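You operate a simulated robot arm through the tools that you are given. There is no shell and no other tool.

You are at the controls of a simulated robot arm. One attempt, no reset.

JOB
Tidy up at the top of the vice bench. At the end: the white jar (marked "SOAK") from the top of the vice bench is on the ledge of the vice bench; the filter from the top of the vice bench is on the green tray; the yellow insert from the top of the vice bench is on the ledge of the vice bench; the silver strainer from the top of the vice bench stands where the filter stood; whatever was shut is shut again. Leave all else as you found it, and nothing knocked over. Set down upright: jar, filter.

It is judged by the outcome, as a careful person would: the job done as asked, and still so three seconds after it is handed in. It fails if anything else is knocked over, pushed out of place, dropped, spilled or broken.

ROBOT AND FRAMES
A 7-joint arm with a two-finger parallel gripper, fixed in place. Base frame: the origin is at the foot of the arm, x ahead of it, y to its left, z up; the work surface is at about z = 0. Lengths are in cm, angles in rad, forces in N, time in s.
With the tool pointing down near the work surface it reaches from about 24 to 62 cm from the base axis. Its first joint turns from -1.152 to 1.152 rad. Payload 2.6 kg.
The TCP is the grasp point between the finger pads, 3 cm short of the fingertips. In the tool frame z runs along the fingers and y along their closing line. Largest opening 9.4 cm; finger width 2.8, thickness 1; the body of the gripper, 5 by 9.6 cm, starts 5.5 cm behind the TCP.
Orientation is told as [roll, pitch, yaw] about the base's x, y, z axes, in that order, counted from this pose: with the fingers straight down and closing along the base's y, the tool's x points along the base's -x, its y along +y and its z along -z.

CONTROLS
- The arm moves only by the tool send_rows. Its argument "commands" is a list of rows, each a list of 6 numbers: the shift along the tool's x, y, z in cm, then the turn, a rotation vector about the tool's x, y, z in rad. In form: [[x, y, z, wx, wy, wz], ...]. A call has 1 to 20 rows; each row is the pose to reach, as a shift and turn from the pose commanded when the call began, along the tool's axes at that moment. "jaw" is the closure in counts, from 0 (fully open) to 255 (shut), set as the call begins (left out, the last holds). A row lasts 0.2 s, in which the tool goes at most 5 cm and 0.15 rad; a call with a longer step from one row to the next is refused whole, and so is a gripper value outside its range. Where a pose cannot be reached the arm comes as near as it can. A force on the tool above 40 N (or 10 N above the force at the start of the call, whichever is more), or a blocked arm, ends the call early, and 0.2 s more pass. Each finger travels about 7.2 cm/s and halts on what it meets, pressing with about 35 N; the grip force reading is that of the motor and also rises with nothing between the fingers. The clock runs only during rows and for 0.2 s after the last one: add rows that repeat a pose to give the fingers time. It gives the time, the measured TCP pose, the force on the tool (base axes), the opening and the grip force at its end, in the units of the frame above (readings bear some noise), with the torque about the TCP (base axes, N m) and any sound that the robot's microphone picked up.
- Cameras (640 x 400 px; columns grow to the right, rows downward): "scene" is fixed at [2.29, 42.2, 56.14]; the picture's right is [-0.88, -0.48, 0.00], its down [-0.28, 0.51, -0.81] and it looks along [0.39, -0.72, -0.58] (base axes); focal length 278 px, centre (320, 200). "wrist" rides on the gripper at [7.6, 1.4, -10.2] in the tool frame; the picture's right is [-0.18, 0.98, 0.00], its down [-0.75, -0.14, -0.64] and it looks along [-0.63, -0.12, 0.77] (tool axes); focal length 243 px, centre (320, 200). There is no depth. A picture from a camera that has moved, and an enlarged one, comes with that camera's place and axes in the base frame and with its lens.
- snapshot(camera): a new picture of that camera. No time passes.
- close_up(camera, box): a new picture of the part [left, top, right, bottom] of that camera's present view, enlarged. No time passes.
- hand_in(): hands the job in; it is judged then, once.

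Places have to be worked out from the pictures, the camera data and where the tool is seen. Open the gripper and draw the arm clear of the work before you hand the job in, unless the task says otherwise.

The tools are called after "Emit:" by a JSON object that holds its "method" and its "body". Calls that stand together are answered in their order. send_rows: Moves the arm, as the interface text tells. Its arguments: {"type":"object","properties":{"commands":{"type":"array"},"jaw":{"type":"number"}},"required":["commands"]} The other tools are called the same way: snapshot (camera) takes a picture; close_up (camera, box) takes an enlarged picture of a part of a camera's view; hand_in () hands the job in.

At the start:

```text
time_s: 0.0
eef_pos: [41.71, 7.26, 31.63]
tool_rot: [0.001, -0.001, 0.0]
contact_force: [-0.8, -1.0, -0.2]
wrist_torque: [-0.05, 0.0, 0.01]
gripper_width: 9.39
grasp_force: 0.0
```

scene: 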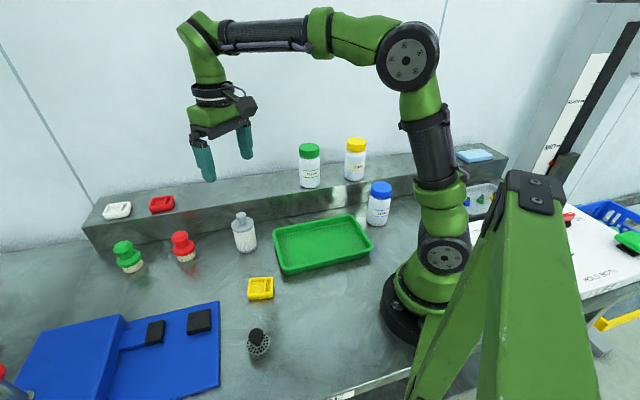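
wrist: 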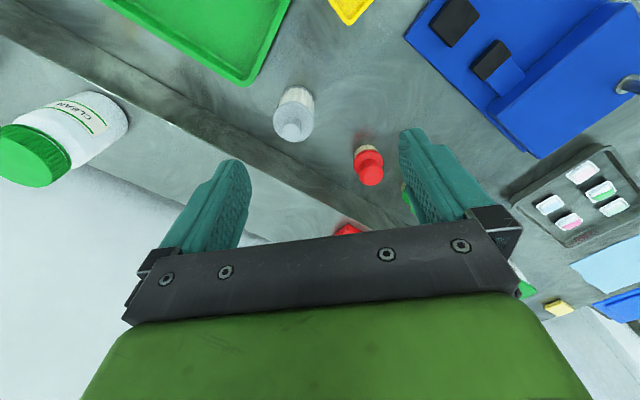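

I'll start by looking closely at both camera views to identify the objects and where they are.

Emit:
{"method": "close_up", "body": {"camera": "scene", "box": [200, 120, 420, 260]}}

Emit:
{"method": "close_up", "body": {"camera": "scene", "box": [80, 180, 300, 320]}}

Emit:
{"method": "close_up", "body": {"camera": "scene", "box": [0, 260, 300, 400]}}

Emit:
{"method": "close_up", "body": {"camera": "scene", "box": [440, 130, 640, 350]}}

```text
2.86 times, centred on (310, 190) of scene
camera zoom: at [2.29, 42.2, 56.14], right [-0.88, -0.48, 0.0], down [-0.28, 0.51, -0.81], along [0.39, -0.72, -0.58], focal length 795 px, centre (349, 229)
```

zoom: 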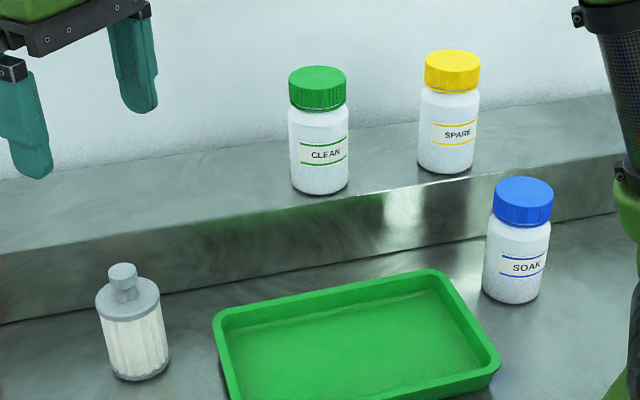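

```text
2.86 times, centred on (190, 250) of scene
camera zoom: at [2.29, 42.2, 56.14], right [-0.88, -0.48, 0.0], down [-0.28, 0.51, -0.81], along [0.39, -0.72, -0.58], focal length 795 px, centre (691, 57)
```

zoom: 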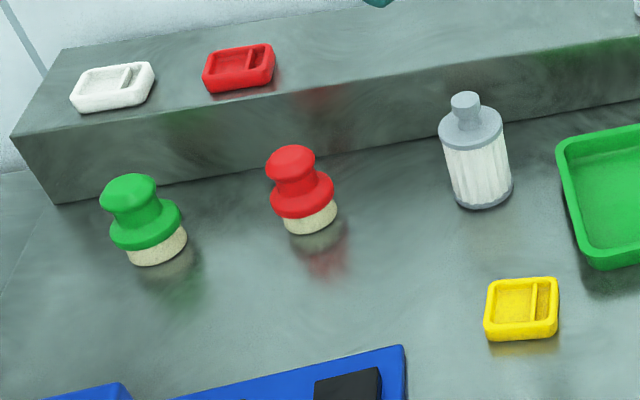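

```text
2.13 times, centred on (150, 330) of scene
camera zoom: at [2.29, 42.2, 56.14], right [-0.88, -0.48, 0.0], down [-0.28, 0.51, -0.81], along [0.39, -0.72, -0.58], focal length 594 px, centre (683, -77)
```

zoom: 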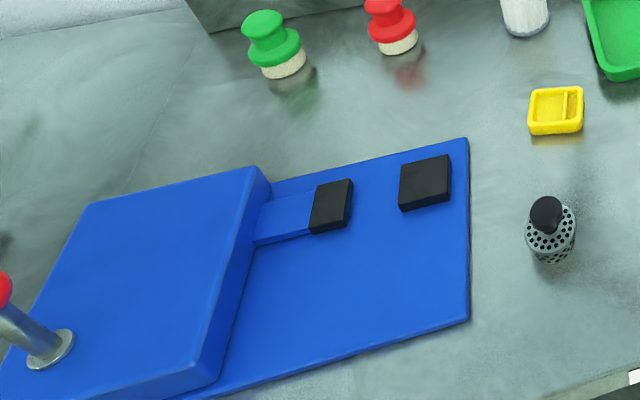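

```text
1.82 times, centred on (540, 240) of scene
camera zoom: at [2.29, 42.2, 56.14], right [-0.88, -0.48, 0.0], down [-0.28, 0.51, -0.81], along [0.39, -0.72, -0.58], focal length 506 px, centre (-80, 127)
```

zoom: 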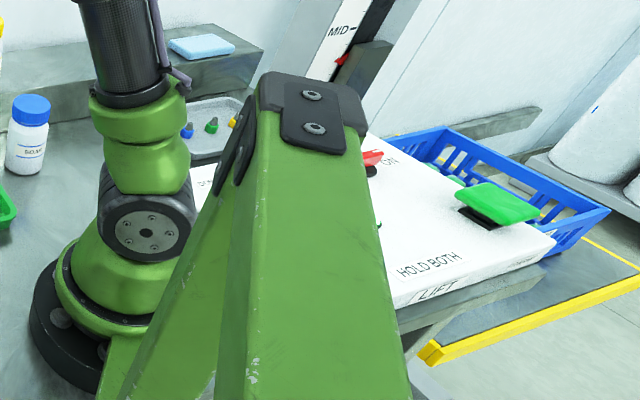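

The main objects are identified; I'll enlarge parts of the wrist view to see what else is nearby.

Emit:
{"method": "close_up", "body": {"camera": "wrist", "box": [400, 0, 640, 150]}}

Emit:
{"method": "close_up", "body": {"camera": "wrist", "box": [460, 130, 640, 330]}}

Emit:
{"method": "close_up", "body": {"camera": "wrist", "box": [220, 60, 460, 260]}}

Emit:
{"method": "close_up", "body": {"camera": "scene", "box": [440, 0, 640, 140]}}

```text
2.67 times, centred on (520, 75) of wrist
camera zoom: at [33.98, 8.72, 41.84], right [0.18, 0.98, 0.0], down [0.75, -0.14, 0.64], along [0.63, -0.12, -0.77], focal length 647 px, centre (-213, 533)
```

zoom: 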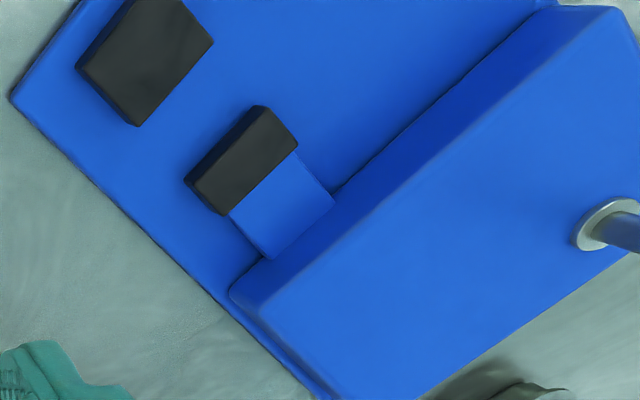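

```text
2.00 times, centred on (550, 230) of wrist
camera zoom: at [33.98, 8.72, 41.84], right [0.18, 0.98, 0.0], down [0.75, -0.14, 0.64], along [0.63, -0.12, -0.77], focal length 485 px, centre (-140, 140)
```

zoom: 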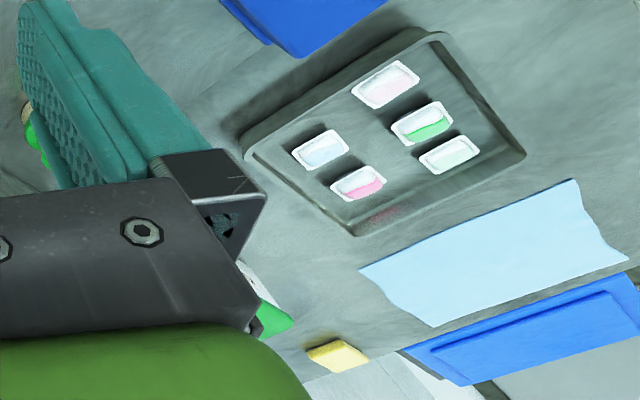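

```text
2.00 times, centred on (340, 160) of wrist
camera zoom: at [33.98, 8.72, 41.84], right [0.18, 0.98, 0.0], down [0.75, -0.14, 0.64], along [0.63, -0.12, -0.77], focal length 485 px, centre (280, 280)
```

zoom: 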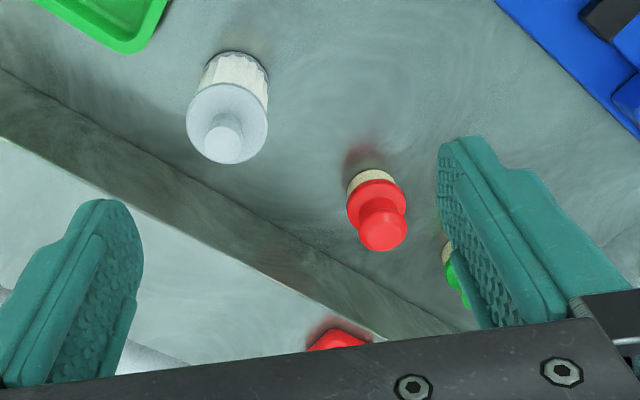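

```text
2.86 times, centred on (540, 70) of scene
camera zoom: at [2.29, 42.2, 56.14], right [-0.88, -0.48, 0.0], down [-0.28, 0.51, -0.81], along [0.39, -0.72, -0.58], focal length 795 px, centre (-309, 571)
```

zoom: 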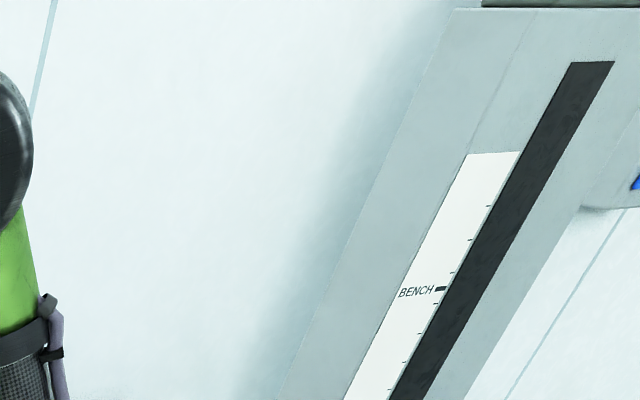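

The filter is at about (46.5, 3), SOAK jar at (18.7, -26.4), strainer at (25.7, 24), yellow insert at (34.4, 12.5), and tray centre at (29.3, -8.3); the ledge runs at 45° with its top at about z 8.7. I'll move to above the filter, staying well clear of it, to refine its position.

Emit:
{"method": "send_rows", "body": {"commands": [[-1.2, -1.07, 2.4, 0, 0, 0], [-2.4, -2.13, 4.8, 0, 0, 0], [-3.6, -3.2, 7.2, 0, 0, 0], [-4.8, -4.26, 9.6, 0, 0, 0], [-4.8, -4.26, 9.6, 0, 0, 0]], "jaw": 0}}

Emit:
{"method": "snapshot", "body": {"camera": "wrist"}}

Emit:
{"method": "snapshot", "body": {"camera": "scene"}}

```text
time_s: 1.2
eef_pos: [46.65, 3.16, 21.9]
tool_rot: [-0.001, -0.002, 0.001]
contact_force: [1.0, -0.6, 0.2]
wrist_torque: [-0.01, -0.01, -0.01]
gripper_width: 9.37
grasp_force: 0.0
```

```text
taken
camera wrist: at [38.83, 4.54, 32.19], right [0.18, 0.98, 0.0], down [0.75, -0.14, 0.64], along [0.63, -0.12, -0.77], focal length 243 px, centre (320, 200)
```

wrist: 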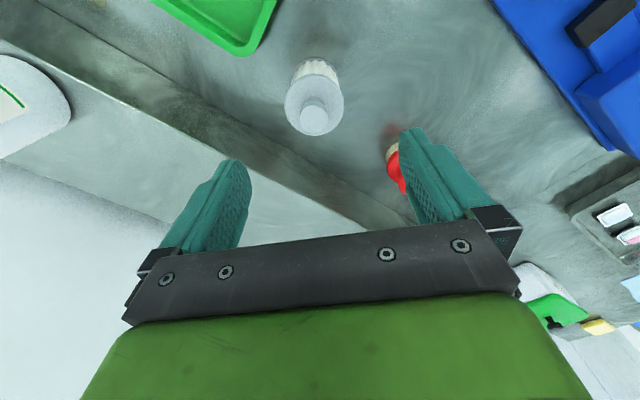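

```text
taken
```

scene: 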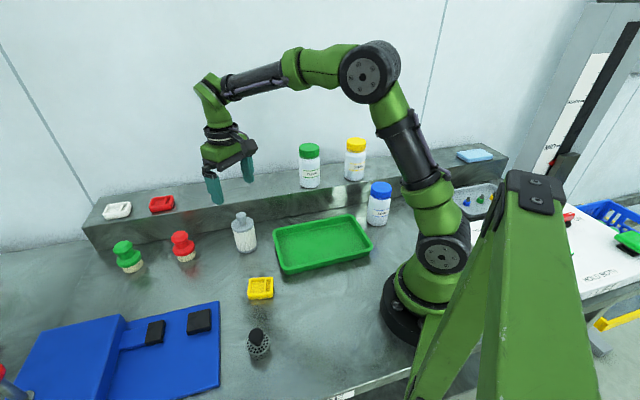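

The filter sits slightly ahead of and below the TCP in the view. I'll enlarge both views to triangulate it more precisely.

Emit:
{"method": "close_up", "body": {"camera": "wrist", "box": [260, 40, 380, 150]}}

Emit:
{"method": "close_up", "body": {"camera": "scene", "box": [190, 160, 290, 270]}}

```text
3.64 times, centred on (320, 95) of wrist
camera zoom: at [38.83, 4.54, 32.19], right [0.18, 0.98, 0.0], down [0.75, -0.14, 0.64], along [0.63, -0.12, -0.77], focal length 882 px, centre (320, 582)
```

zoom: 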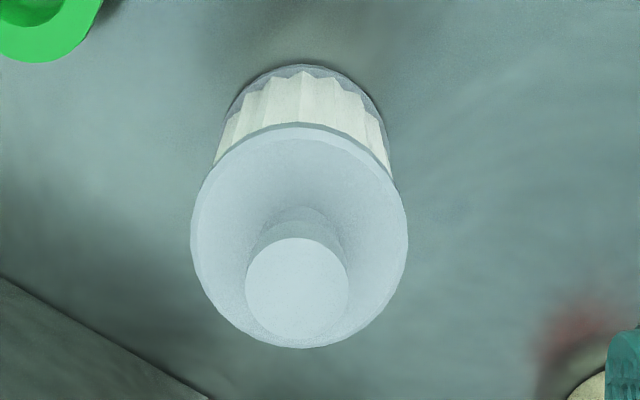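

```text
3.64 times, centred on (240, 215) of scene
camera zoom: at [2.29, 42.2, 56.14], right [-0.88, -0.48, 0.0], down [-0.28, 0.51, -0.81], along [0.39, -0.72, -0.58], focal length 1012 px, centre (611, 146)
```

zoom: 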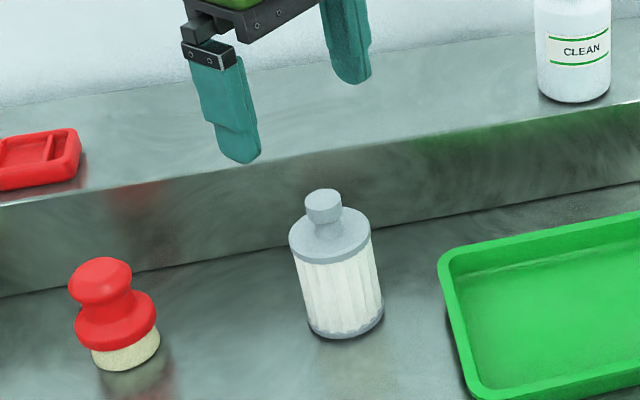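

Both views put the filter axis at about (46.4, 2.7), cap at z≈8.6, knob top z≈12, and radius ≈2.9. I'll descend straight down around it with the jaws open to TCP z≈7.8.

Emit:
{"method": "send_rows", "body": {"commands": [[0.1, -0.35, 2.0, 0, 0, 0], [0.1, -0.35, 4.5, 0, 0, 0], [0.1, -0.35, 7.0, 0, 0, 0], [0.1, -0.35, 9.5, 0, 0, 0], [0.1, -0.35, 11.5, 0, 0, 0], [0.1, -0.35, 13.2, 0, 0, 0], [0.1, -0.35, 14.2, 0, 0, 0], [0.1, -0.35, 14.2, 0, 0, 0]], "jaw": 0}}

Emit:
{"method": "snapshot", "body": {"camera": "wrist"}}

Emit:
{"method": "close_up", "body": {"camera": "scene", "box": [170, 130, 310, 270]}}

```text
time_s: 3.0
eef_pos: [46.57, 2.7, 7.77]
tool_rot: [0.0, 0.0, 0.0]
contact_force: [0.4, -0.1, 0.0]
wrist_torque: [0.0, 0.02, 0.01]
gripper_width: 9.4
grasp_force: 0.1
```

```text
taken
camera wrist: at [38.72, 4.08, 18.08], right [0.18, 0.98, 0.0], down [0.75, -0.14, 0.64], along [0.63, -0.12, -0.77], focal length 243 px, centre (320, 200)
```

wrist: 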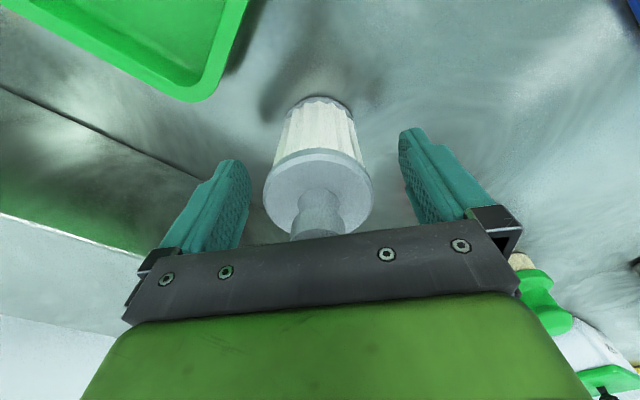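

```text
2.86 times, centred on (240, 200) of scene
camera zoom: at [2.29, 42.2, 56.14], right [-0.88, -0.48, 0.0], down [-0.28, 0.51, -0.81], along [0.39, -0.72, -0.58], focal length 795 px, centre (549, 200)
```

zoom: 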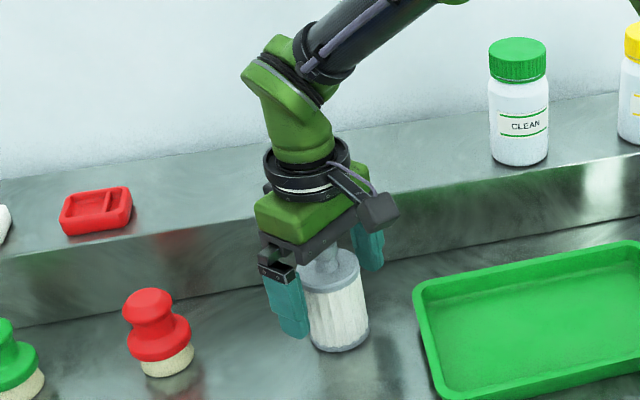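

The filter is between the fingers, a few millimetres closer to the base than the TCP. I'll shift 0.3 cm and then close.

Emit:
{"method": "send_rows", "body": {"commands": [[0.3, 0, 0, 0, 0, 0], [0.3, 0, 0, 0, 0, 0]]}}

Emit:
{"method": "send_rows", "body": {"commands": [[0, 0, 0, 0, 0, 0], [0, 0, 0, 0, 0, 0], [0, 0, 0, 0, 0, 0], [0, 0, 0, 0, 0, 0], [0, 0, 0, 0, 0, 0]], "jaw": 180}}

Emit:
{"method": "snapshot", "body": {"camera": "wrist"}}

```text
time_s: 3.6
eef_pos: [46.2, 2.6, 7.7]
tool_rot: [-0.001, 0.0, 0.0]
contact_force: [-0.1, -0.7, 0.1]
wrist_torque: [0.01, -0.01, 0.02]
gripper_width: 9.4
grasp_force: 0.1
```

```text
time_s: 4.8
eef_pos: [46.13, 2.66, 7.85]
tool_rot: [0.002, 0.0, 0.0]
contact_force: [0.2, -0.6, 1.2]
wrist_torque: [-0.02, -0.01, 0.01]
gripper_width: 6.05
grasp_force: 35.0
```

```text
taken
camera wrist: at [38.4, 4.08, 18.1], right [0.18, 0.98, 0.0], down [0.75, -0.14, 0.64], along [0.63, -0.12, -0.77], focal length 243 px, centre (320, 200)
```

wrist: 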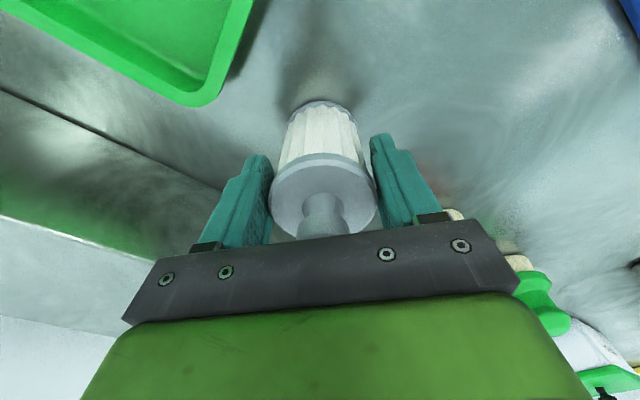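

Gripped the filter (width 6.05, 35 N). I note its spot as (46.1, 2.6). I'll lift it straight up and check it's held upright.

Emit:
{"method": "send_rows", "body": {"commands": [[0, 0, -0.8, 0, 0, 0], [0, 0, -2.0, 0, 0, 0], [0, 0, -4.0, 0, 0, 0], [0, 0, -6.0, 0, 0, 0], [0, 0, -8.0, 0, 0, 0], [0, 0, -8.0, 0, 0, 0]]}}

Emit:
{"method": "snapshot", "body": {"camera": "scene"}}

Emit:
{"method": "snapshot", "body": {"camera": "wrist"}}

```text
time_s: 6.2
eef_pos: [46.18, 2.65, 15.81]
tool_rot: [0.0, -0.001, -0.001]
contact_force: [1.0, -0.2, -0.7]
wrist_torque: [0.0, -0.03, 0.03]
gripper_width: 6.03
grasp_force: 34.7
```

```text
taken
```

scene: 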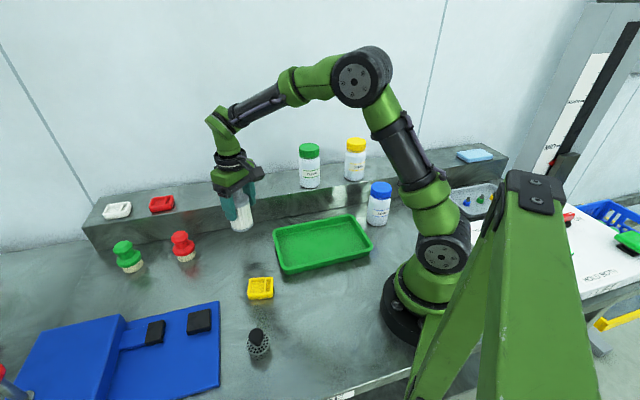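

```text
taken
camera wrist: at [38.39, 4.05, 26.04], right [0.18, 0.98, 0.0], down [0.75, -0.14, 0.64], along [0.63, -0.12, -0.77], focal length 243 px, centre (320, 200)
```

wrist: 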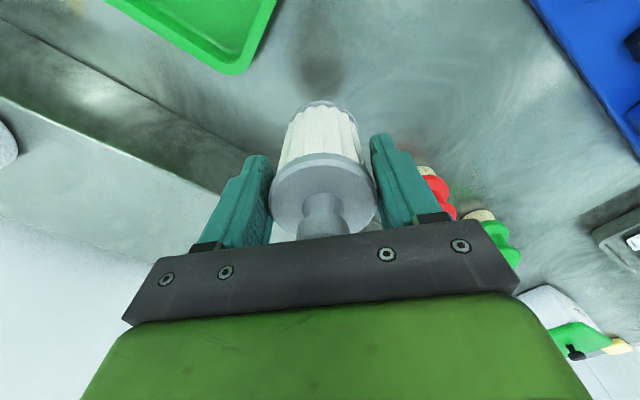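

The filter is held upright and clear. I'll carry it horizontally to above the tray centre, about (29.3, -8.3).

Emit:
{"method": "send_rows", "body": {"commands": [[0.8, -0.5, 0, 0, 0, 0], [2.4, -1.56, 0, 0, 0, 0], [4.8, -3.13, 0, 0, 0, 0], [7.2, -4.69, 0, 0, 0, 0], [9.6, -6.26, 0, 0, 0, 0], [12.0, -7.82, 0, 0, 0, 0], [14.4, -9.39, 0, 0, 0, 0], [16.0, -10.4, 0, 0, 0, 0], [16.8, -10.95, 0, 0, 0, 0], [16.8, -10.95, 0, 0, 0, 0]]}}

Emit:
{"method": "snapshot", "body": {"camera": "scene"}}

Emit:
{"method": "snapshot", "body": {"camera": "wrist"}}

```text
time_s: 8.4
eef_pos: [29.26, -8.35, 15.74]
tool_rot: [0.001, 0.0, -0.001]
contact_force: [-0.3, 0.4, -0.5]
wrist_torque: [0.0, -0.01, -0.02]
gripper_width: 6.05
grasp_force: 35.6
```

```text
taken
```

scene: 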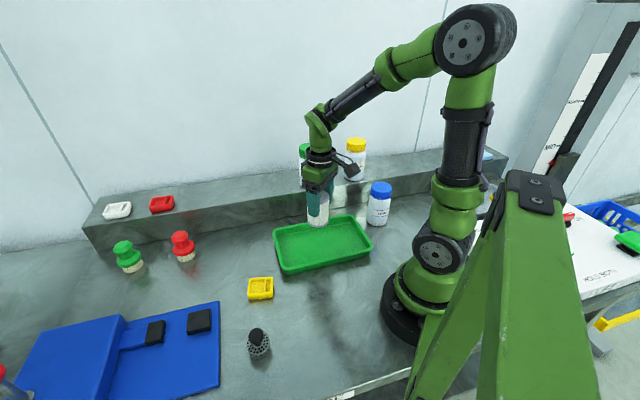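

```text
taken
camera wrist: at [21.54, -6.89, 26.02], right [0.18, 0.98, 0.0], down [0.75, -0.14, 0.64], along [0.63, -0.12, -0.77], focal length 243 px, centre (320, 200)
```

wrist: 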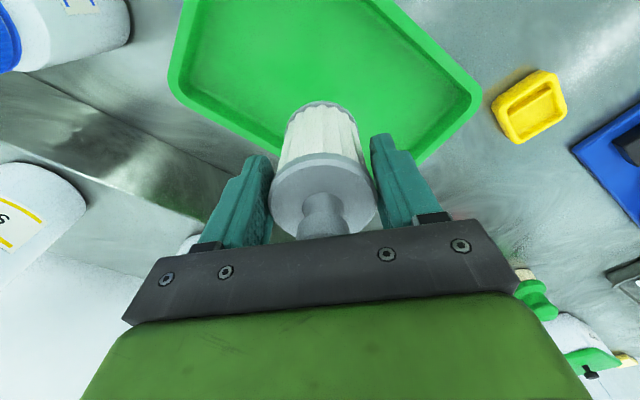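

The filter is above the tray centre. I'll lower it, quickly at first, to about 0.7 cm above expected contact.

Emit:
{"method": "send_rows", "body": {"commands": [[0, 0, 1.0, 0, 0, 0], [0, 0, 3.0, 0, 0, 0], [0, 0, 5.0, 0, 0, 0], [0, 0, 6.2, 0, 0, 0], [0, 0, 6.8, 0, 0, 0], [0, 0, 6.8, 0, 0, 0]]}}

Emit:
{"method": "close_up", "body": {"camera": "scene", "box": [250, 140, 400, 290]}}

```text
time_s: 9.8
eef_pos: [29.38, -8.17, 9.04]
tool_rot: [-0.002, 0.0, 0.0]
contact_force: [0.4, -0.1, -1.2]
wrist_torque: [-0.02, 0.0, 0.0]
gripper_width: 6.03
grasp_force: 34.9
```

```text
2.67 times, centred on (325, 215) of scene
camera zoom: at [2.29, 42.2, 56.14], right [-0.88, -0.48, 0.0], down [-0.28, 0.51, -0.81], along [0.39, -0.72, -0.58], focal length 742 px, centre (307, 160)
```

zoom: 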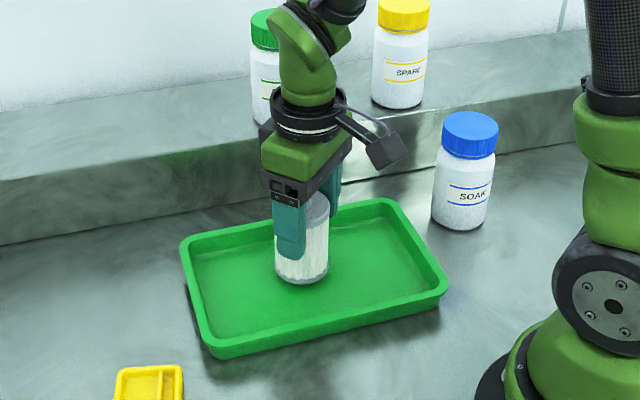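

Not in contact yet (about 1 N of weight). I'll lower in small steps and watch for the contact force.

Emit:
{"method": "send_rows", "body": {"commands": [[0, 0, 0.2, 0, 0, 0], [0, 0, 0.4, 0, 0, 0]]}}

Emit:
{"method": "send_rows", "body": {"commands": [[0, 0, 0.15, 0, 0, 0]]}}

```text
time_s: 10.4
eef_pos: [29.35, -8.33, 8.6]
tool_rot: [0.0, 0.0, -0.001]
contact_force: [-0.3, 0.2, -1.9]
wrist_torque: [0.04, 0.02, -0.01]
gripper_width: 6.04
grasp_force: 34.6
```

```text
time_s: 10.8
eef_pos: [29.32, -8.21, 8.38]
tool_rot: [0.001, -0.001, 0.0]
contact_force: [0.1, -0.3, -1.6]
wrist_torque: [0.0, 0.0, 0.01]
gripper_width: 6.05
grasp_force: 35.4
```

Still no contact (steady -1.6 N). I'll continue down in 0.15 cm steps.

Emit:
{"method": "send_rows", "body": {"commands": [[0, 0, 0.15, 0, 0, 0]]}}

Emit:
{"method": "send_rows", "body": {"commands": [[0, 0, 0.12, 0, 0, 0]]}}

```text
time_s: 11.2
eef_pos: [29.46, -8.28, 8.25]
tool_rot: [0.001, 0.002, 0.0]
contact_force: [0.2, -0.7, -1.7]
wrist_torque: [0.01, -0.02, 0.02]
gripper_width: 6.03
grasp_force: 34.8
```

```text
time_s: 11.6
eef_pos: [29.37, -8.3, 8.18]
tool_rot: [0.0, 0.0, 0.0]
contact_force: [-5.0, 1.5, 15.2]
wrist_torque: [0.06, 0.32, 0.0]
gripper_width: 6.06
grasp_force: 35.3
```

Contact at TCP z≈8.2 (+15 N), so the filter is on the tray floor. I'll ease off slightly and open the jaws.

Emit:
{"method": "send_rows", "body": {"commands": [[0, 0, -0.06, 0, 0, 0]]}}

Emit:
{"method": "send_rows", "body": {"commands": [[0, 0, 0, 0, 0, 0], [0, 0, 0, 0, 0, 0], [0, 0, 0, 0, 0, 0], [0, 0, 0, 0, 0, 0]], "jaw": 0}}

Emit:
{"method": "close_up", "body": {"camera": "scene", "box": [250, 140, 400, 290]}}

Emit:
{"method": "snapshot", "body": {"camera": "wrist"}}

```text
time_s: 12.0
eef_pos: [29.33, -8.25, 8.26]
tool_rot: [0.0, -0.002, -0.001]
contact_force: [-0.6, -0.4, 4.0]
wrist_torque: [0.02, -0.06, -0.03]
gripper_width: 6.03
grasp_force: 34.9
```

```text
time_s: 13.0
eef_pos: [29.33, -8.34, 8.19]
tool_rot: [-0.001, 0.001, 0.002]
contact_force: [-0.3, -0.1, 1.1]
wrist_torque: [0.01, 0.01, -0.02]
gripper_width: 9.4
grasp_force: 0.0
```

```text
2.67 times, centred on (325, 215) of scene
camera zoom: at [2.29, 42.2, 56.14], right [-0.88, -0.48, 0.0], down [-0.28, 0.51, -0.81], along [0.39, -0.72, -0.58], focal length 742 px, centre (307, 160)
```

zoom: 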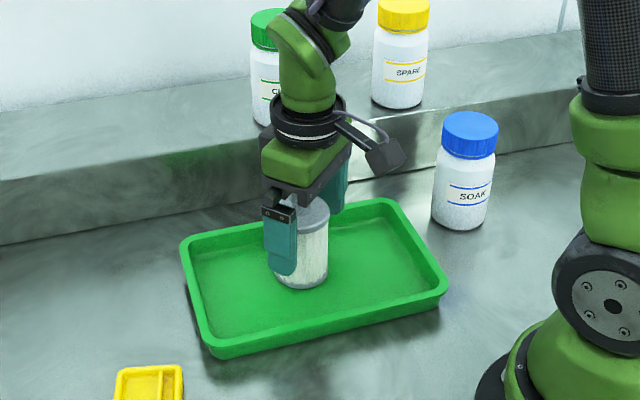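

```text
taken
camera wrist: at [21.58, -6.86, 18.49], right [0.18, 0.98, 0.0], down [0.75, -0.14, 0.64], along [0.63, -0.12, -0.77], focal length 243 px, centre (320, 200)
```

wrist: 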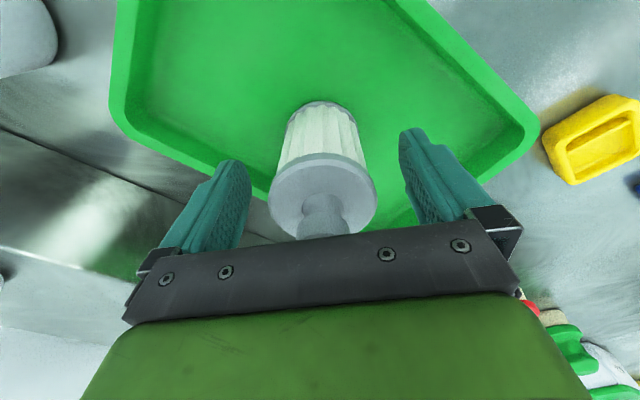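

The filter stands upright on the tray and is free of the gripper. I'll rise straight up, then swing over towards the strainer with yaw turned to about 0.75.

Emit:
{"method": "send_rows", "body": {"commands": [[0, 0, -1.0, 0, 0, 0], [0, 0, -3.5, 0, 0, 0], [0, 0, -6.5, 0, 0, 0], [0, 0, -9.5, 0, 0, 0], [0, 0, -12.0, 0, 0, 0], [0, 0, -12.0, 0, 0, 0]]}}

Emit:
{"method": "send_rows", "body": {"commands": [[0.3, 1.5, 0, 0, 0, -0.03], [0.6, 4.5, 0, 0, 0, -0.1], [0.9, 7.5, 0, 0, 0, -0.17], [1.2, 10.5, 0, 0, 0, -0.24], [1.5, 13.5, 0, 0, 0, -0.31], [1.8, 16.5, 0, 0, 0, -0.38], [2.1, 19.5, 0, 0, 0, -0.46], [2.4, 22.5, 0, 0, 0, -0.53], [2.7, 25.5, 0, 0, 0, -0.6], [3.0, 28.5, 0, 0, 0, -0.67], [3.2, 31.0, 0, 0, 0, -0.73], [3.3, 32.3, 0, 0, 0, -0.75], [3.3, 32.3, 0, 0, 0, -0.75]]}}

Emit:
{"method": "snapshot", "body": {"camera": "wrist"}}

Emit:
{"method": "snapshot", "body": {"camera": "scene"}}

```text
time_s: 14.4
eef_pos: [29.42, -8.17, 20.21]
tool_rot: [0.0, -0.001, 0.0]
contact_force: [0.0, 0.4, 0.2]
wrist_torque: [-0.06, -0.02, 0.0]
gripper_width: 9.39
grasp_force: 0.0
```

```text
time_s: 17.2
eef_pos: [25.97, 23.93, 20.11]
tool_rot: [0.0, 0.0, 0.751]
contact_force: [0.2, 0.1, 0.3]
wrist_torque: [0.0, 0.01, -0.04]
gripper_width: 9.39
grasp_force: 0.0
```

```text
taken
camera wrist: at [19.28, 19.92, 30.47], right [-0.54, 0.84, 0.0], down [0.65, 0.41, 0.64], along [0.54, 0.34, -0.77], focal length 243 px, centre (320, 200)
```

wrist: 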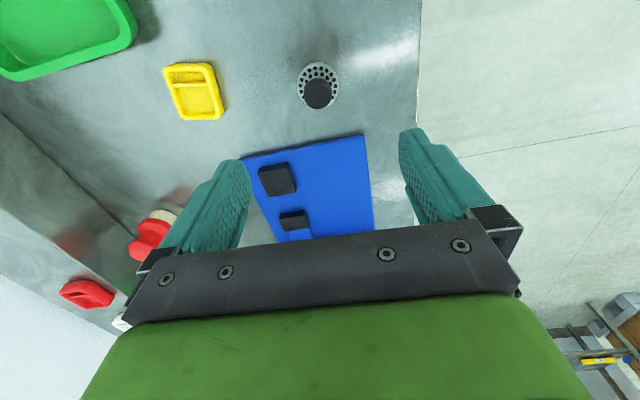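

```text
taken
```

scene: 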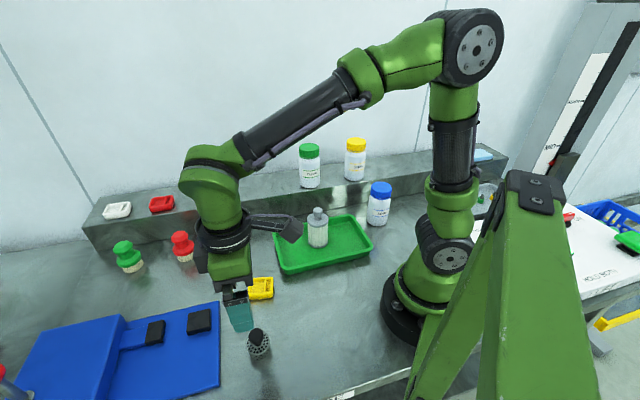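

The strainer is near (318, 85) in the wrist view. I'll enlarge it to triangulate and to see its shape.

Emit:
{"method": "close_up", "body": {"camera": "wrist", "box": [260, 30, 380, 140]}}

Emit:
{"method": "close_up", "body": {"camera": "scene", "box": [210, 290, 310, 390]}}

Emit:
{"method": "close_up", "body": {"camera": "wrist", "box": [130, 30, 260, 150]}}

```text
3.64 times, centred on (320, 85) of wrist
camera zoom: at [19.28, 19.92, 30.47], right [-0.54, 0.84, 0.0], down [0.65, 0.41, 0.64], along [0.54, 0.34, -0.77], focal length 882 px, centre (320, 618)
```

zoom: 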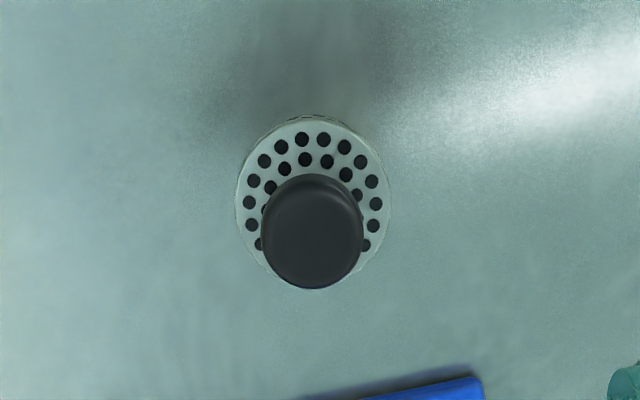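

```text
4.00 times, centred on (260, 340) of scene
camera zoom: at [2.29, 42.2, 56.14], right [-0.88, -0.48, 0.0], down [-0.28, 0.51, -0.81], along [0.39, -0.72, -0.58], focal length 1113 px, centre (560, -360)
```

zoom: 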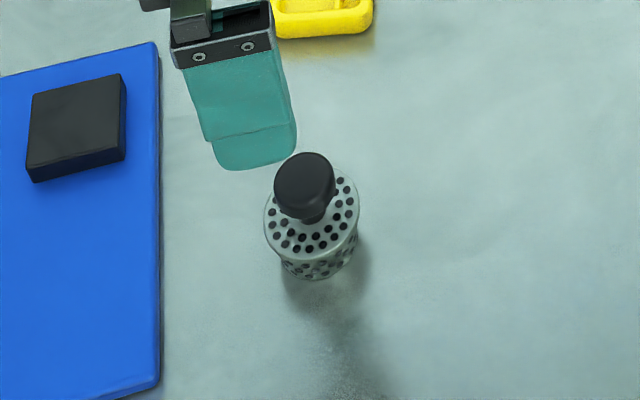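

```text
3.33 times, centred on (195, 90) of wrist
camera zoom: at [19.28, 19.92, 30.47], right [-0.54, 0.84, 0.0], down [0.65, 0.41, 0.64], along [0.54, 0.34, -0.77], focal length 809 px, centre (737, 567)
```

zoom: 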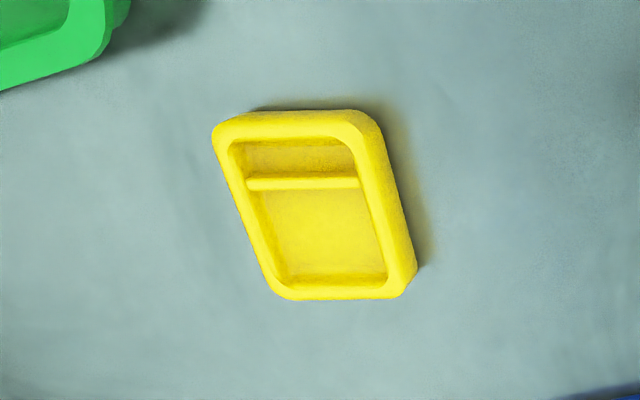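

The strainer is about 4.4 cm in diameter, body top z≈3.3, knob top z≈6, at about (25.4, 23.6). I'll descend partway, keeping the fingertips above the knob, and look again.

Emit:
{"method": "send_rows", "body": {"commands": [[0.3, -0.05, 2.0, 0, 0, 0], [0.6, -0.1, 4.5, 0, 0, 0], [0.6, -0.1, 7.0, 0, 0, 0], [0.6, -0.1, 8.7, 0, 0, 0], [0.6, -0.1, 8.7, 0, 0, 0]], "jaw": 0}}

Emit:
{"method": "snapshot", "body": {"camera": "wrist"}}

Emit:
{"method": "close_up", "body": {"camera": "scene", "box": [180, 250, 330, 390]}}

```text
time_s: 18.4
eef_pos: [25.69, 23.56, 11.44]
tool_rot: [0.001, 0.0, 0.751]
contact_force: [0.0, 0.1, 0.3]
wrist_torque: [0.02, 0.0, -0.02]
gripper_width: 9.39
grasp_force: 0.0
```

```text
taken
camera wrist: at [18.91, 19.44, 21.7], right [-0.54, 0.84, 0.0], down [0.65, 0.41, 0.64], along [0.54, 0.34, -0.77], focal length 243 px, centre (320, 200)
```

wrist: 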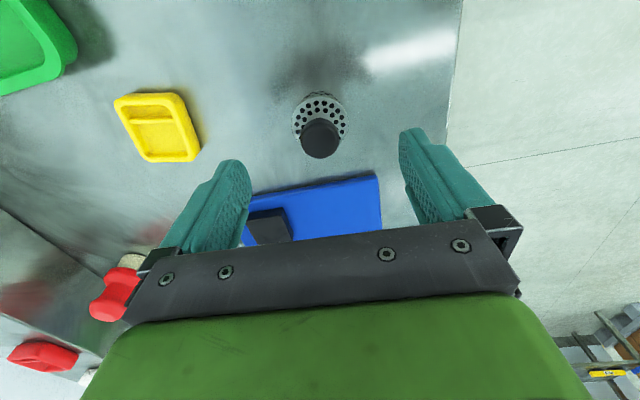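

```text
2.86 times, centred on (255, 320) of scene
camera zoom: at [2.29, 42.2, 56.14], right [-0.88, -0.48, 0.0], down [-0.28, 0.51, -0.81], along [0.39, -0.72, -0.58], focal length 795 px, centre (506, -143)
```

zoom: 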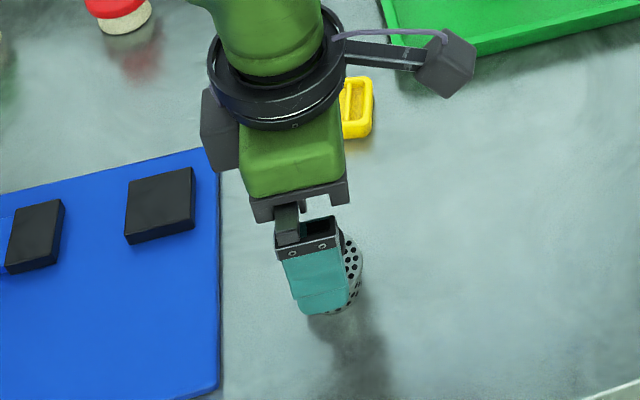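

The strainer is centred laterally and about 0.45 cm closer to the base than the TCP. I'll shift, descend to TCP z≈3.7, then close.

Emit:
{"method": "send_rows", "body": {"commands": [[0.3, 0, 1.0, 0, 0, 0], [0.45, 0, 3.0, 0, 0, 0], [0.45, 0, 5.0, 0, 0, 0], [0.45, 0, 6.7, 0, 0, 0], [0.45, 0, 7.6, 0, 0, 0], [0.45, 0, 7.6, 0, 0, 0]], "jaw": 0}}

Emit:
{"method": "snapshot", "body": {"camera": "wrist"}}

```text
time_s: 19.8
eef_pos: [25.32, 23.21, 3.88]
tool_rot: [-0.001, 0.0, 0.751]
contact_force: [0.4, 0.0, -0.6]
wrist_torque: [0.0, 0.01, 0.02]
gripper_width: 9.39
grasp_force: 0.0
```

```text
taken
camera wrist: at [18.59, 19.11, 14.17], right [-0.54, 0.84, 0.0], down [0.65, 0.41, 0.64], along [0.54, 0.34, -0.77], focal length 243 px, centre (320, 200)
```

wrist: 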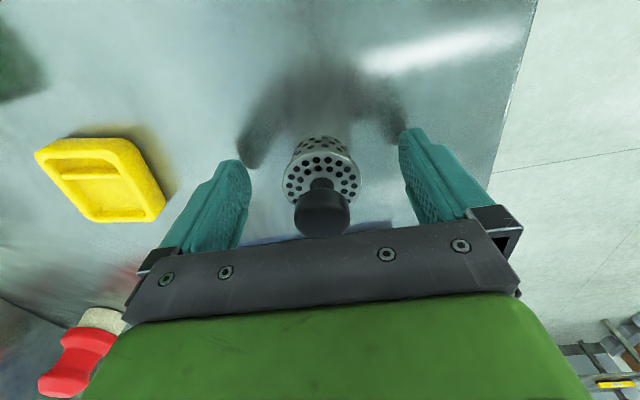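

The strainer is now centred between the pads. Closing the jaws.

Emit:
{"method": "send_rows", "body": {"commands": [[0, 0, 0, 0, 0, 0], [0, 0, 0, 0, 0, 0], [0, 0, 0, 0, 0, 0], [0, 0, 0, 0, 0, 0], [0, 0, 0, 0, 0, 0], [0, 0, 0, 0, 0, 0]], "jaw": 200}}

Emit:
{"method": "snapshot", "body": {"camera": "wrist"}}

```text
time_s: 21.2
eef_pos: [25.34, 23.32, 3.91]
tool_rot: [-0.002, -0.001, 0.75]
contact_force: [0.2, 0.2, -0.8]
wrist_torque: [0.02, 0.01, -0.02]
gripper_width: 4.43
grasp_force: 34.6
```

```text
taken
camera wrist: at [18.6, 19.12, 14.19], right [-0.54, 0.84, 0.0], down [0.65, 0.41, 0.64], along [0.54, 0.34, -0.77], focal length 243 px, centre (320, 200)
```

wrist: 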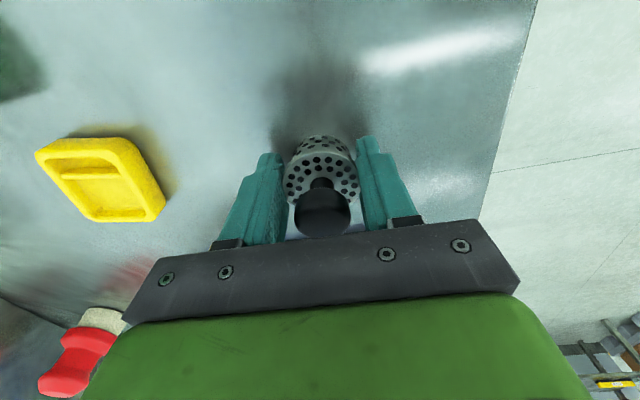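

Firmly gripped (4.43 cm). I'll lift straight up, then check before moving on.

Emit:
{"method": "send_rows", "body": {"commands": [[0, 0, -0.8, 0, 0, 0], [0, 0, -2.5, 0, 0, 0], [0, 0, -5.0, 0, 0, 0], [0, 0, -7.5, 0, 0, 0], [0, 0, -10.0, 0, 0, 0], [0, 0, -12.0, 0, 0, 0], [0, 0, -12.0, 0, 0, 0]]}}

Emit:
{"method": "snapshot", "body": {"camera": "wrist"}}

Emit:
{"method": "close_up", "body": {"camera": "scene", "box": [180, 200, 330, 390]}}

```text
time_s: 22.8
eef_pos: [25.33, 23.14, 15.91]
tool_rot: [0.0, 0.001, 0.75]
contact_force: [0.6, -0.6, 0.0]
wrist_torque: [-0.02, 0.01, 0.0]
gripper_width: 4.42
grasp_force: 35.1
```

```text
taken
camera wrist: at [18.59, 19.02, 26.2], right [-0.54, 0.84, 0.0], down [0.65, 0.41, 0.64], along [0.54, 0.34, -0.77], focal length 243 px, centre (320, 200)
```

wrist: 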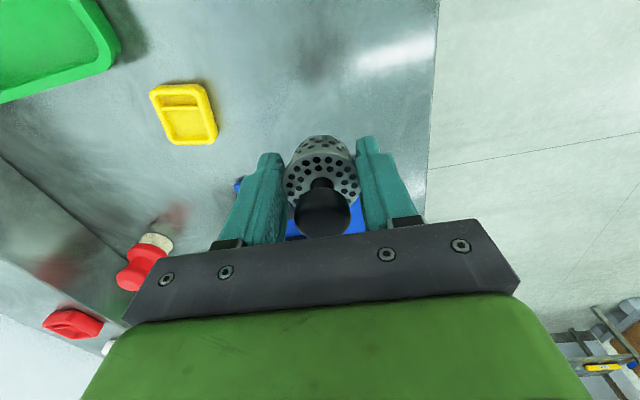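

```text
2.11 times, centred on (255, 295) of scene
camera zoom: at [2.29, 42.2, 56.14], right [-0.88, -0.48, 0.0], down [-0.28, 0.51, -0.81], along [0.39, -0.72, -0.58], focal length 586 px, centre (457, 0)
```

zoom: 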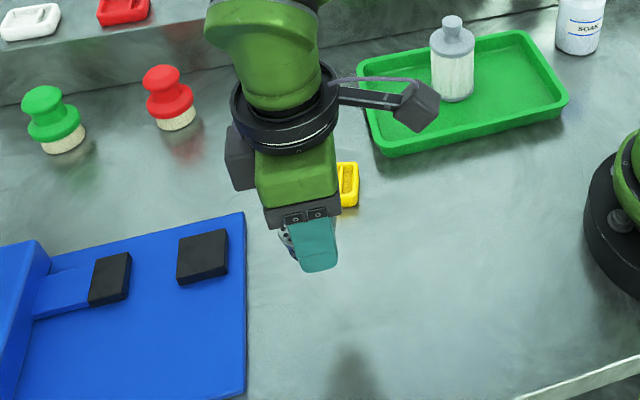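

The strainer is held well. I'll carry it at z≈16 to above the filter's old spot (46.15, 2.6), rotating the yaw back to 0.

Emit:
{"method": "send_rows", "body": {"commands": [[-0.04, -1.0, 0, 0, 0, 0.02], [-0.13, -3.2, 0, 0, 0, 0.08], [-0.24, -5.8, 0, 0, 0, 0.15], [-0.35, -8.4, 0, 0, 0, 0.22], [-0.46, -11.0, 0, 0, 0, 0.29], [-0.56, -13.6, 0, 0, 0, 0.36], [-0.67, -16.2, 0, 0, 0, 0.43], [-0.78, -18.8, 0, 0, 0, 0.5], [-0.89, -21.4, 0, 0, 0, 0.57], [-1.0, -24.0, 0, 0, 0, 0.64], [-1.1, -26.5, 0, 0, 0, 0.7], [-1.18, -28.5, 0, 0, 0, 0.74], [-1.215, -29.28, 0, 0, 0, 0.75], [-1.215, -29.28, 0, 0, 0, 0.75]]}}

Emit:
{"method": "snapshot", "body": {"camera": "wrist"}}

Emit:
{"method": "snapshot", "body": {"camera": "scene"}}

```text
time_s: 25.8
eef_pos: [46.32, 2.65, 15.81]
tool_rot: [0.001, 0.0, 0.001]
contact_force: [0.5, -0.3, 0.1]
wrist_torque: [-0.04, 0.01, -0.04]
gripper_width: 4.42
grasp_force: 34.4
```

```text
taken
camera wrist: at [38.48, 4.03, 26.18], right [0.18, 0.98, 0.0], down [0.75, -0.14, 0.64], along [0.63, -0.12, -0.77], focal length 243 px, centre (320, 200)
```

wrist: 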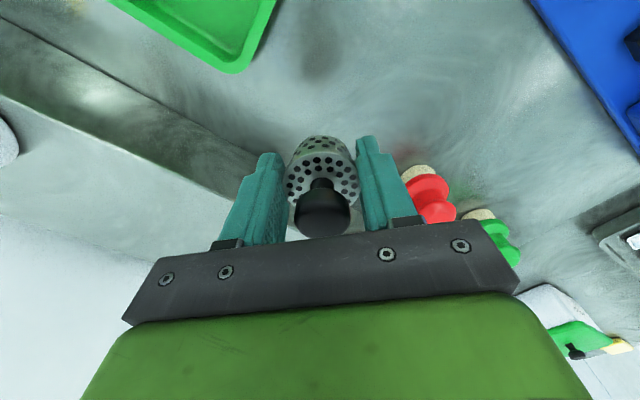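

```text
taken
```

scene: 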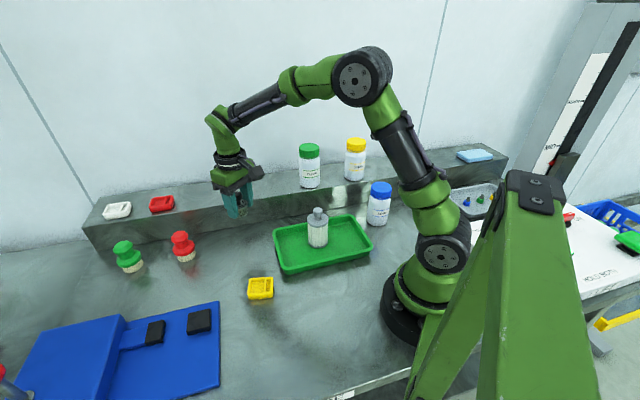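

Positioned over the filter's old spot. I'll lower to about 0.7 cm above contact (contact expected near TCP z≈3.9).

Emit:
{"method": "send_rows", "body": {"commands": [[0.05, 0, 1.0, 0, 0, 0], [0.05, 0, 3.2, 0, 0, 0], [0.05, 0, 5.6, 0, 0, 0], [0.05, 0, 8.0, 0, 0, 0], [0.05, 0, 10.0, 0, 0, 0], [0.05, 0, 11.2, 0, 0, 0], [0.05, 0, 11.2, 0, 0, 0]]}}

Emit:
{"method": "send_rows", "body": {"commands": [[0, 0, 0.2, 0, 0, 0], [0, 0, 0.4, 0, 0, 0]]}}

```text
time_s: 27.4
eef_pos: [46.24, 2.55, 4.66]
tool_rot: [0.0, 0.001, 0.0]
contact_force: [-0.6, -0.4, -0.8]
wrist_torque: [-0.02, 0.03, 0.02]
gripper_width: 4.4
grasp_force: 35.1
```

```text
time_s: 28.0
eef_pos: [46.18, 2.59, 4.26]
tool_rot: [0.0, 0.001, -0.001]
contact_force: [0.1, 0.5, -0.6]
wrist_torque: [-0.01, -0.03, 0.01]
gripper_width: 4.39
grasp_force: 35.4
```

No contact yet; I'll take finer steps.

Emit:
{"method": "send_rows", "body": {"commands": [[0, 0, 0.15, 0, 0, 0]]}}

Emit:
{"method": "send_rows", "body": {"commands": [[0, 0, 0.12, 0, 0, 0]]}}

Emit:
{"method": "send_rows", "body": {"commands": [[0, 0, 0.1, 0, 0, 0]]}}

```text
time_s: 28.4
eef_pos: [46.28, 2.73, 4.13]
tool_rot: [0.001, 0.001, -0.001]
contact_force: [-1.0, 0.3, 0.0]
wrist_torque: [0.01, 0.02, 0.0]
gripper_width: 4.43
grasp_force: 34.8
```

```text
time_s: 28.8
eef_pos: [46.11, 2.6, 4.02]
tool_rot: [0.001, 0.002, 0.001]
contact_force: [-1.1, 1.3, -0.7]
wrist_torque: [0.0, -0.01, 0.01]
gripper_width: 4.41
grasp_force: 35.2
```

```text
time_s: 29.2
eef_pos: [46.21, 2.62, 3.95]
tool_rot: [0.0, 0.0, -0.001]
contact_force: [0.2, 0.1, -0.4]
wrist_torque: [0.01, 0.02, -0.01]
gripper_width: 4.41
grasp_force: 35.0
```

Emit:
{"method": "send_rows", "body": {"commands": [[0, 0, 0.08, 0, 0, 0]]}}

```text
time_s: 29.6
eef_pos: [46.3, 2.63, 3.96]
tool_rot: [0.0, 0.0, 0.001]
contact_force: [-1.8, 0.1, 4.3]
wrist_torque: [-0.01, 0.04, -0.01]
gripper_width: 4.41
grasp_force: 34.8
```

Contact is felt (+4 N), so the strainer rests on the bench. I'll open the jaws and look.

Emit:
{"method": "send_rows", "body": {"commands": [[0, 0, 0, 0, 0, 0], [0, 0, 0, 0, 0, 0], [0, 0, 0, 0, 0, 0], [0, 0, 0, 0, 0, 0], [0, 0, 0, 0, 0, 0]], "jaw": 0}}

Emit:
{"method": "snapshot", "body": {"camera": "wrist"}}

Emit:
{"method": "close_up", "body": {"camera": "scene", "box": [170, 130, 310, 270]}}

```text
time_s: 30.8
eef_pos: [46.27, 2.58, 3.84]
tool_rot: [-0.001, -0.001, 0.0]
contact_force: [0.1, -0.6, 0.3]
wrist_torque: [0.0, 0.0, -0.03]
gripper_width: 9.4
grasp_force: 0.1
```

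```text
taken
camera wrist: at [38.38, 4.08, 14.15], right [0.18, 0.98, 0.0], down [0.75, -0.14, 0.64], along [0.63, -0.12, -0.77], focal length 243 px, centre (320, 200)
```

wrist: 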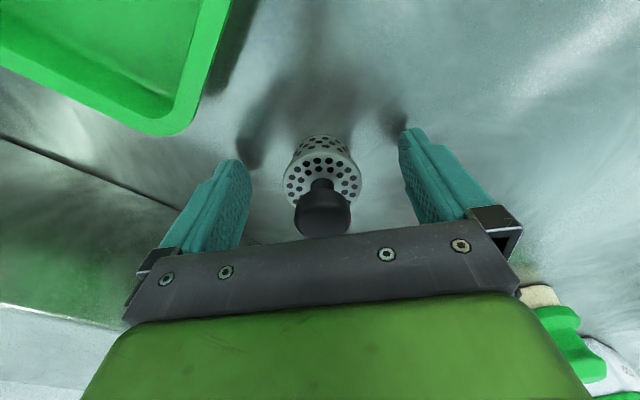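

```text
2.86 times, centred on (240, 200) of scene
camera zoom: at [2.29, 42.2, 56.14], right [-0.88, -0.48, 0.0], down [-0.28, 0.51, -0.81], along [0.39, -0.72, -0.58], focal length 795 px, centre (549, 200)
```

zoom: 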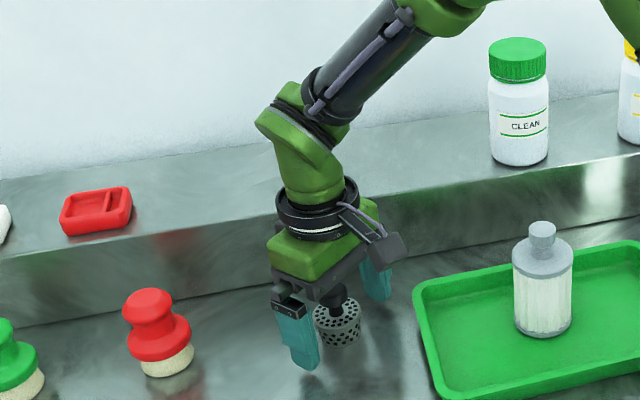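

The strainer stands upright at the filter's old spot. I'll rise straight up and then move above the yellow insert (≈(33.9, 12.5), sides turned ≈35°) with yaw 0.61.

Emit:
{"method": "send_rows", "body": {"commands": [[0, 0, -1.0, 0, 0, 0], [0, 0, -3.5, 0, 0, 0], [0, 0, -6.5, 0, 0, 0], [0, 0, -9.5, 0, 0, 0], [0, 0, -12.0, 0, 0, 0], [0, 0, -12.0, 0, 0, 0]]}}

Emit:
{"method": "send_rows", "body": {"commands": [[0.8, 0.6, 0, 0, 0, -0.04], [2.8, 2.2, 0, 0, 0, -0.13], [4.8, 3.9, 0, 0, 0, -0.23], [6.8, 5.5, 0, 0, 0, -0.33], [8.8, 7.1, 0, 0, 0, -0.43], [10.8, 8.7, 0, 0, 0, -0.53], [12.0, 9.7, 0, 0, 0, -0.6], [12.3, 9.9, 0, 0, 0, -0.61], [12.3, 9.9, 0, 0, 0, -0.61]]}}

Emit:
{"method": "snapshot", "body": {"camera": "wrist"}}

Emit:
{"method": "snapshot", "body": {"camera": "scene"}}

```text
time_s: 32.2
eef_pos: [46.07, 2.7, 15.91]
tool_rot: [0.001, 0.001, 0.0]
contact_force: [-0.2, 0.6, 0.6]
wrist_torque: [0.02, 0.01, 0.01]
gripper_width: 9.4
grasp_force: 0.2
```

```text
time_s: 34.2
eef_pos: [33.85, 12.51, 15.83]
tool_rot: [0.001, 0.001, 0.61]
contact_force: [0.3, 0.4, -0.4]
wrist_torque: [0.02, -0.01, -0.02]
gripper_width: 9.41
grasp_force: 0.0
```

```text
taken
camera wrist: at [26.57, 9.37, 26.2], right [-0.41, 0.91, 0.0], down [0.7, 0.32, 0.64], along [0.58, 0.27, -0.77], focal length 243 px, centre (320, 200)
```

wrist: 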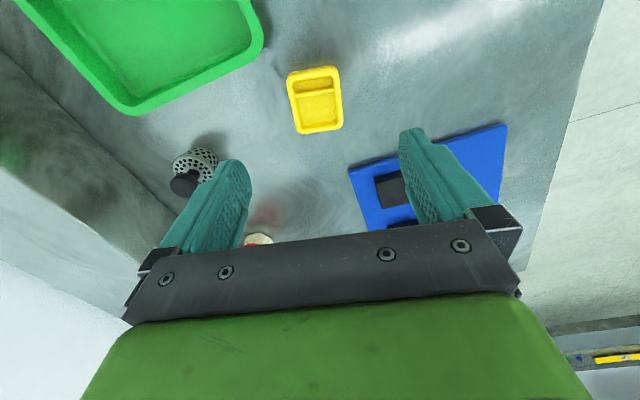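

```text
taken
```

scene: 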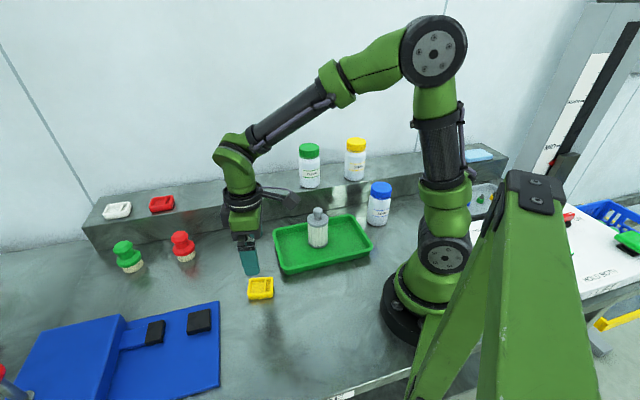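

Emit:
{"method": "close_up", "body": {"camera": "wrist", "box": [260, 40, 380, 150]}}

```text
3.64 times, centred on (320, 95) of wrist
camera zoom: at [26.57, 9.37, 26.2], right [-0.41, 0.91, 0.0], down [0.7, 0.32, 0.64], along [0.58, 0.27, -0.77], focal length 882 px, centre (320, 582)
```

zoom: 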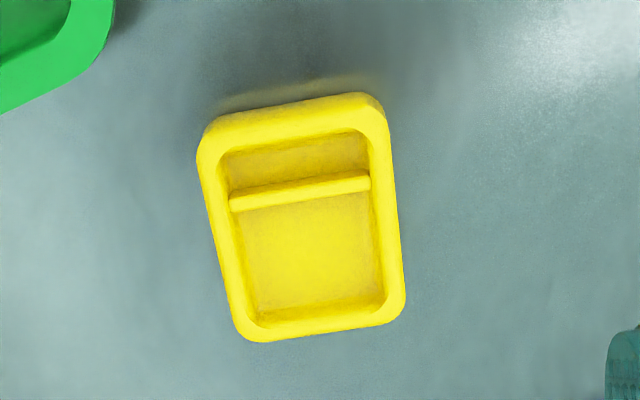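

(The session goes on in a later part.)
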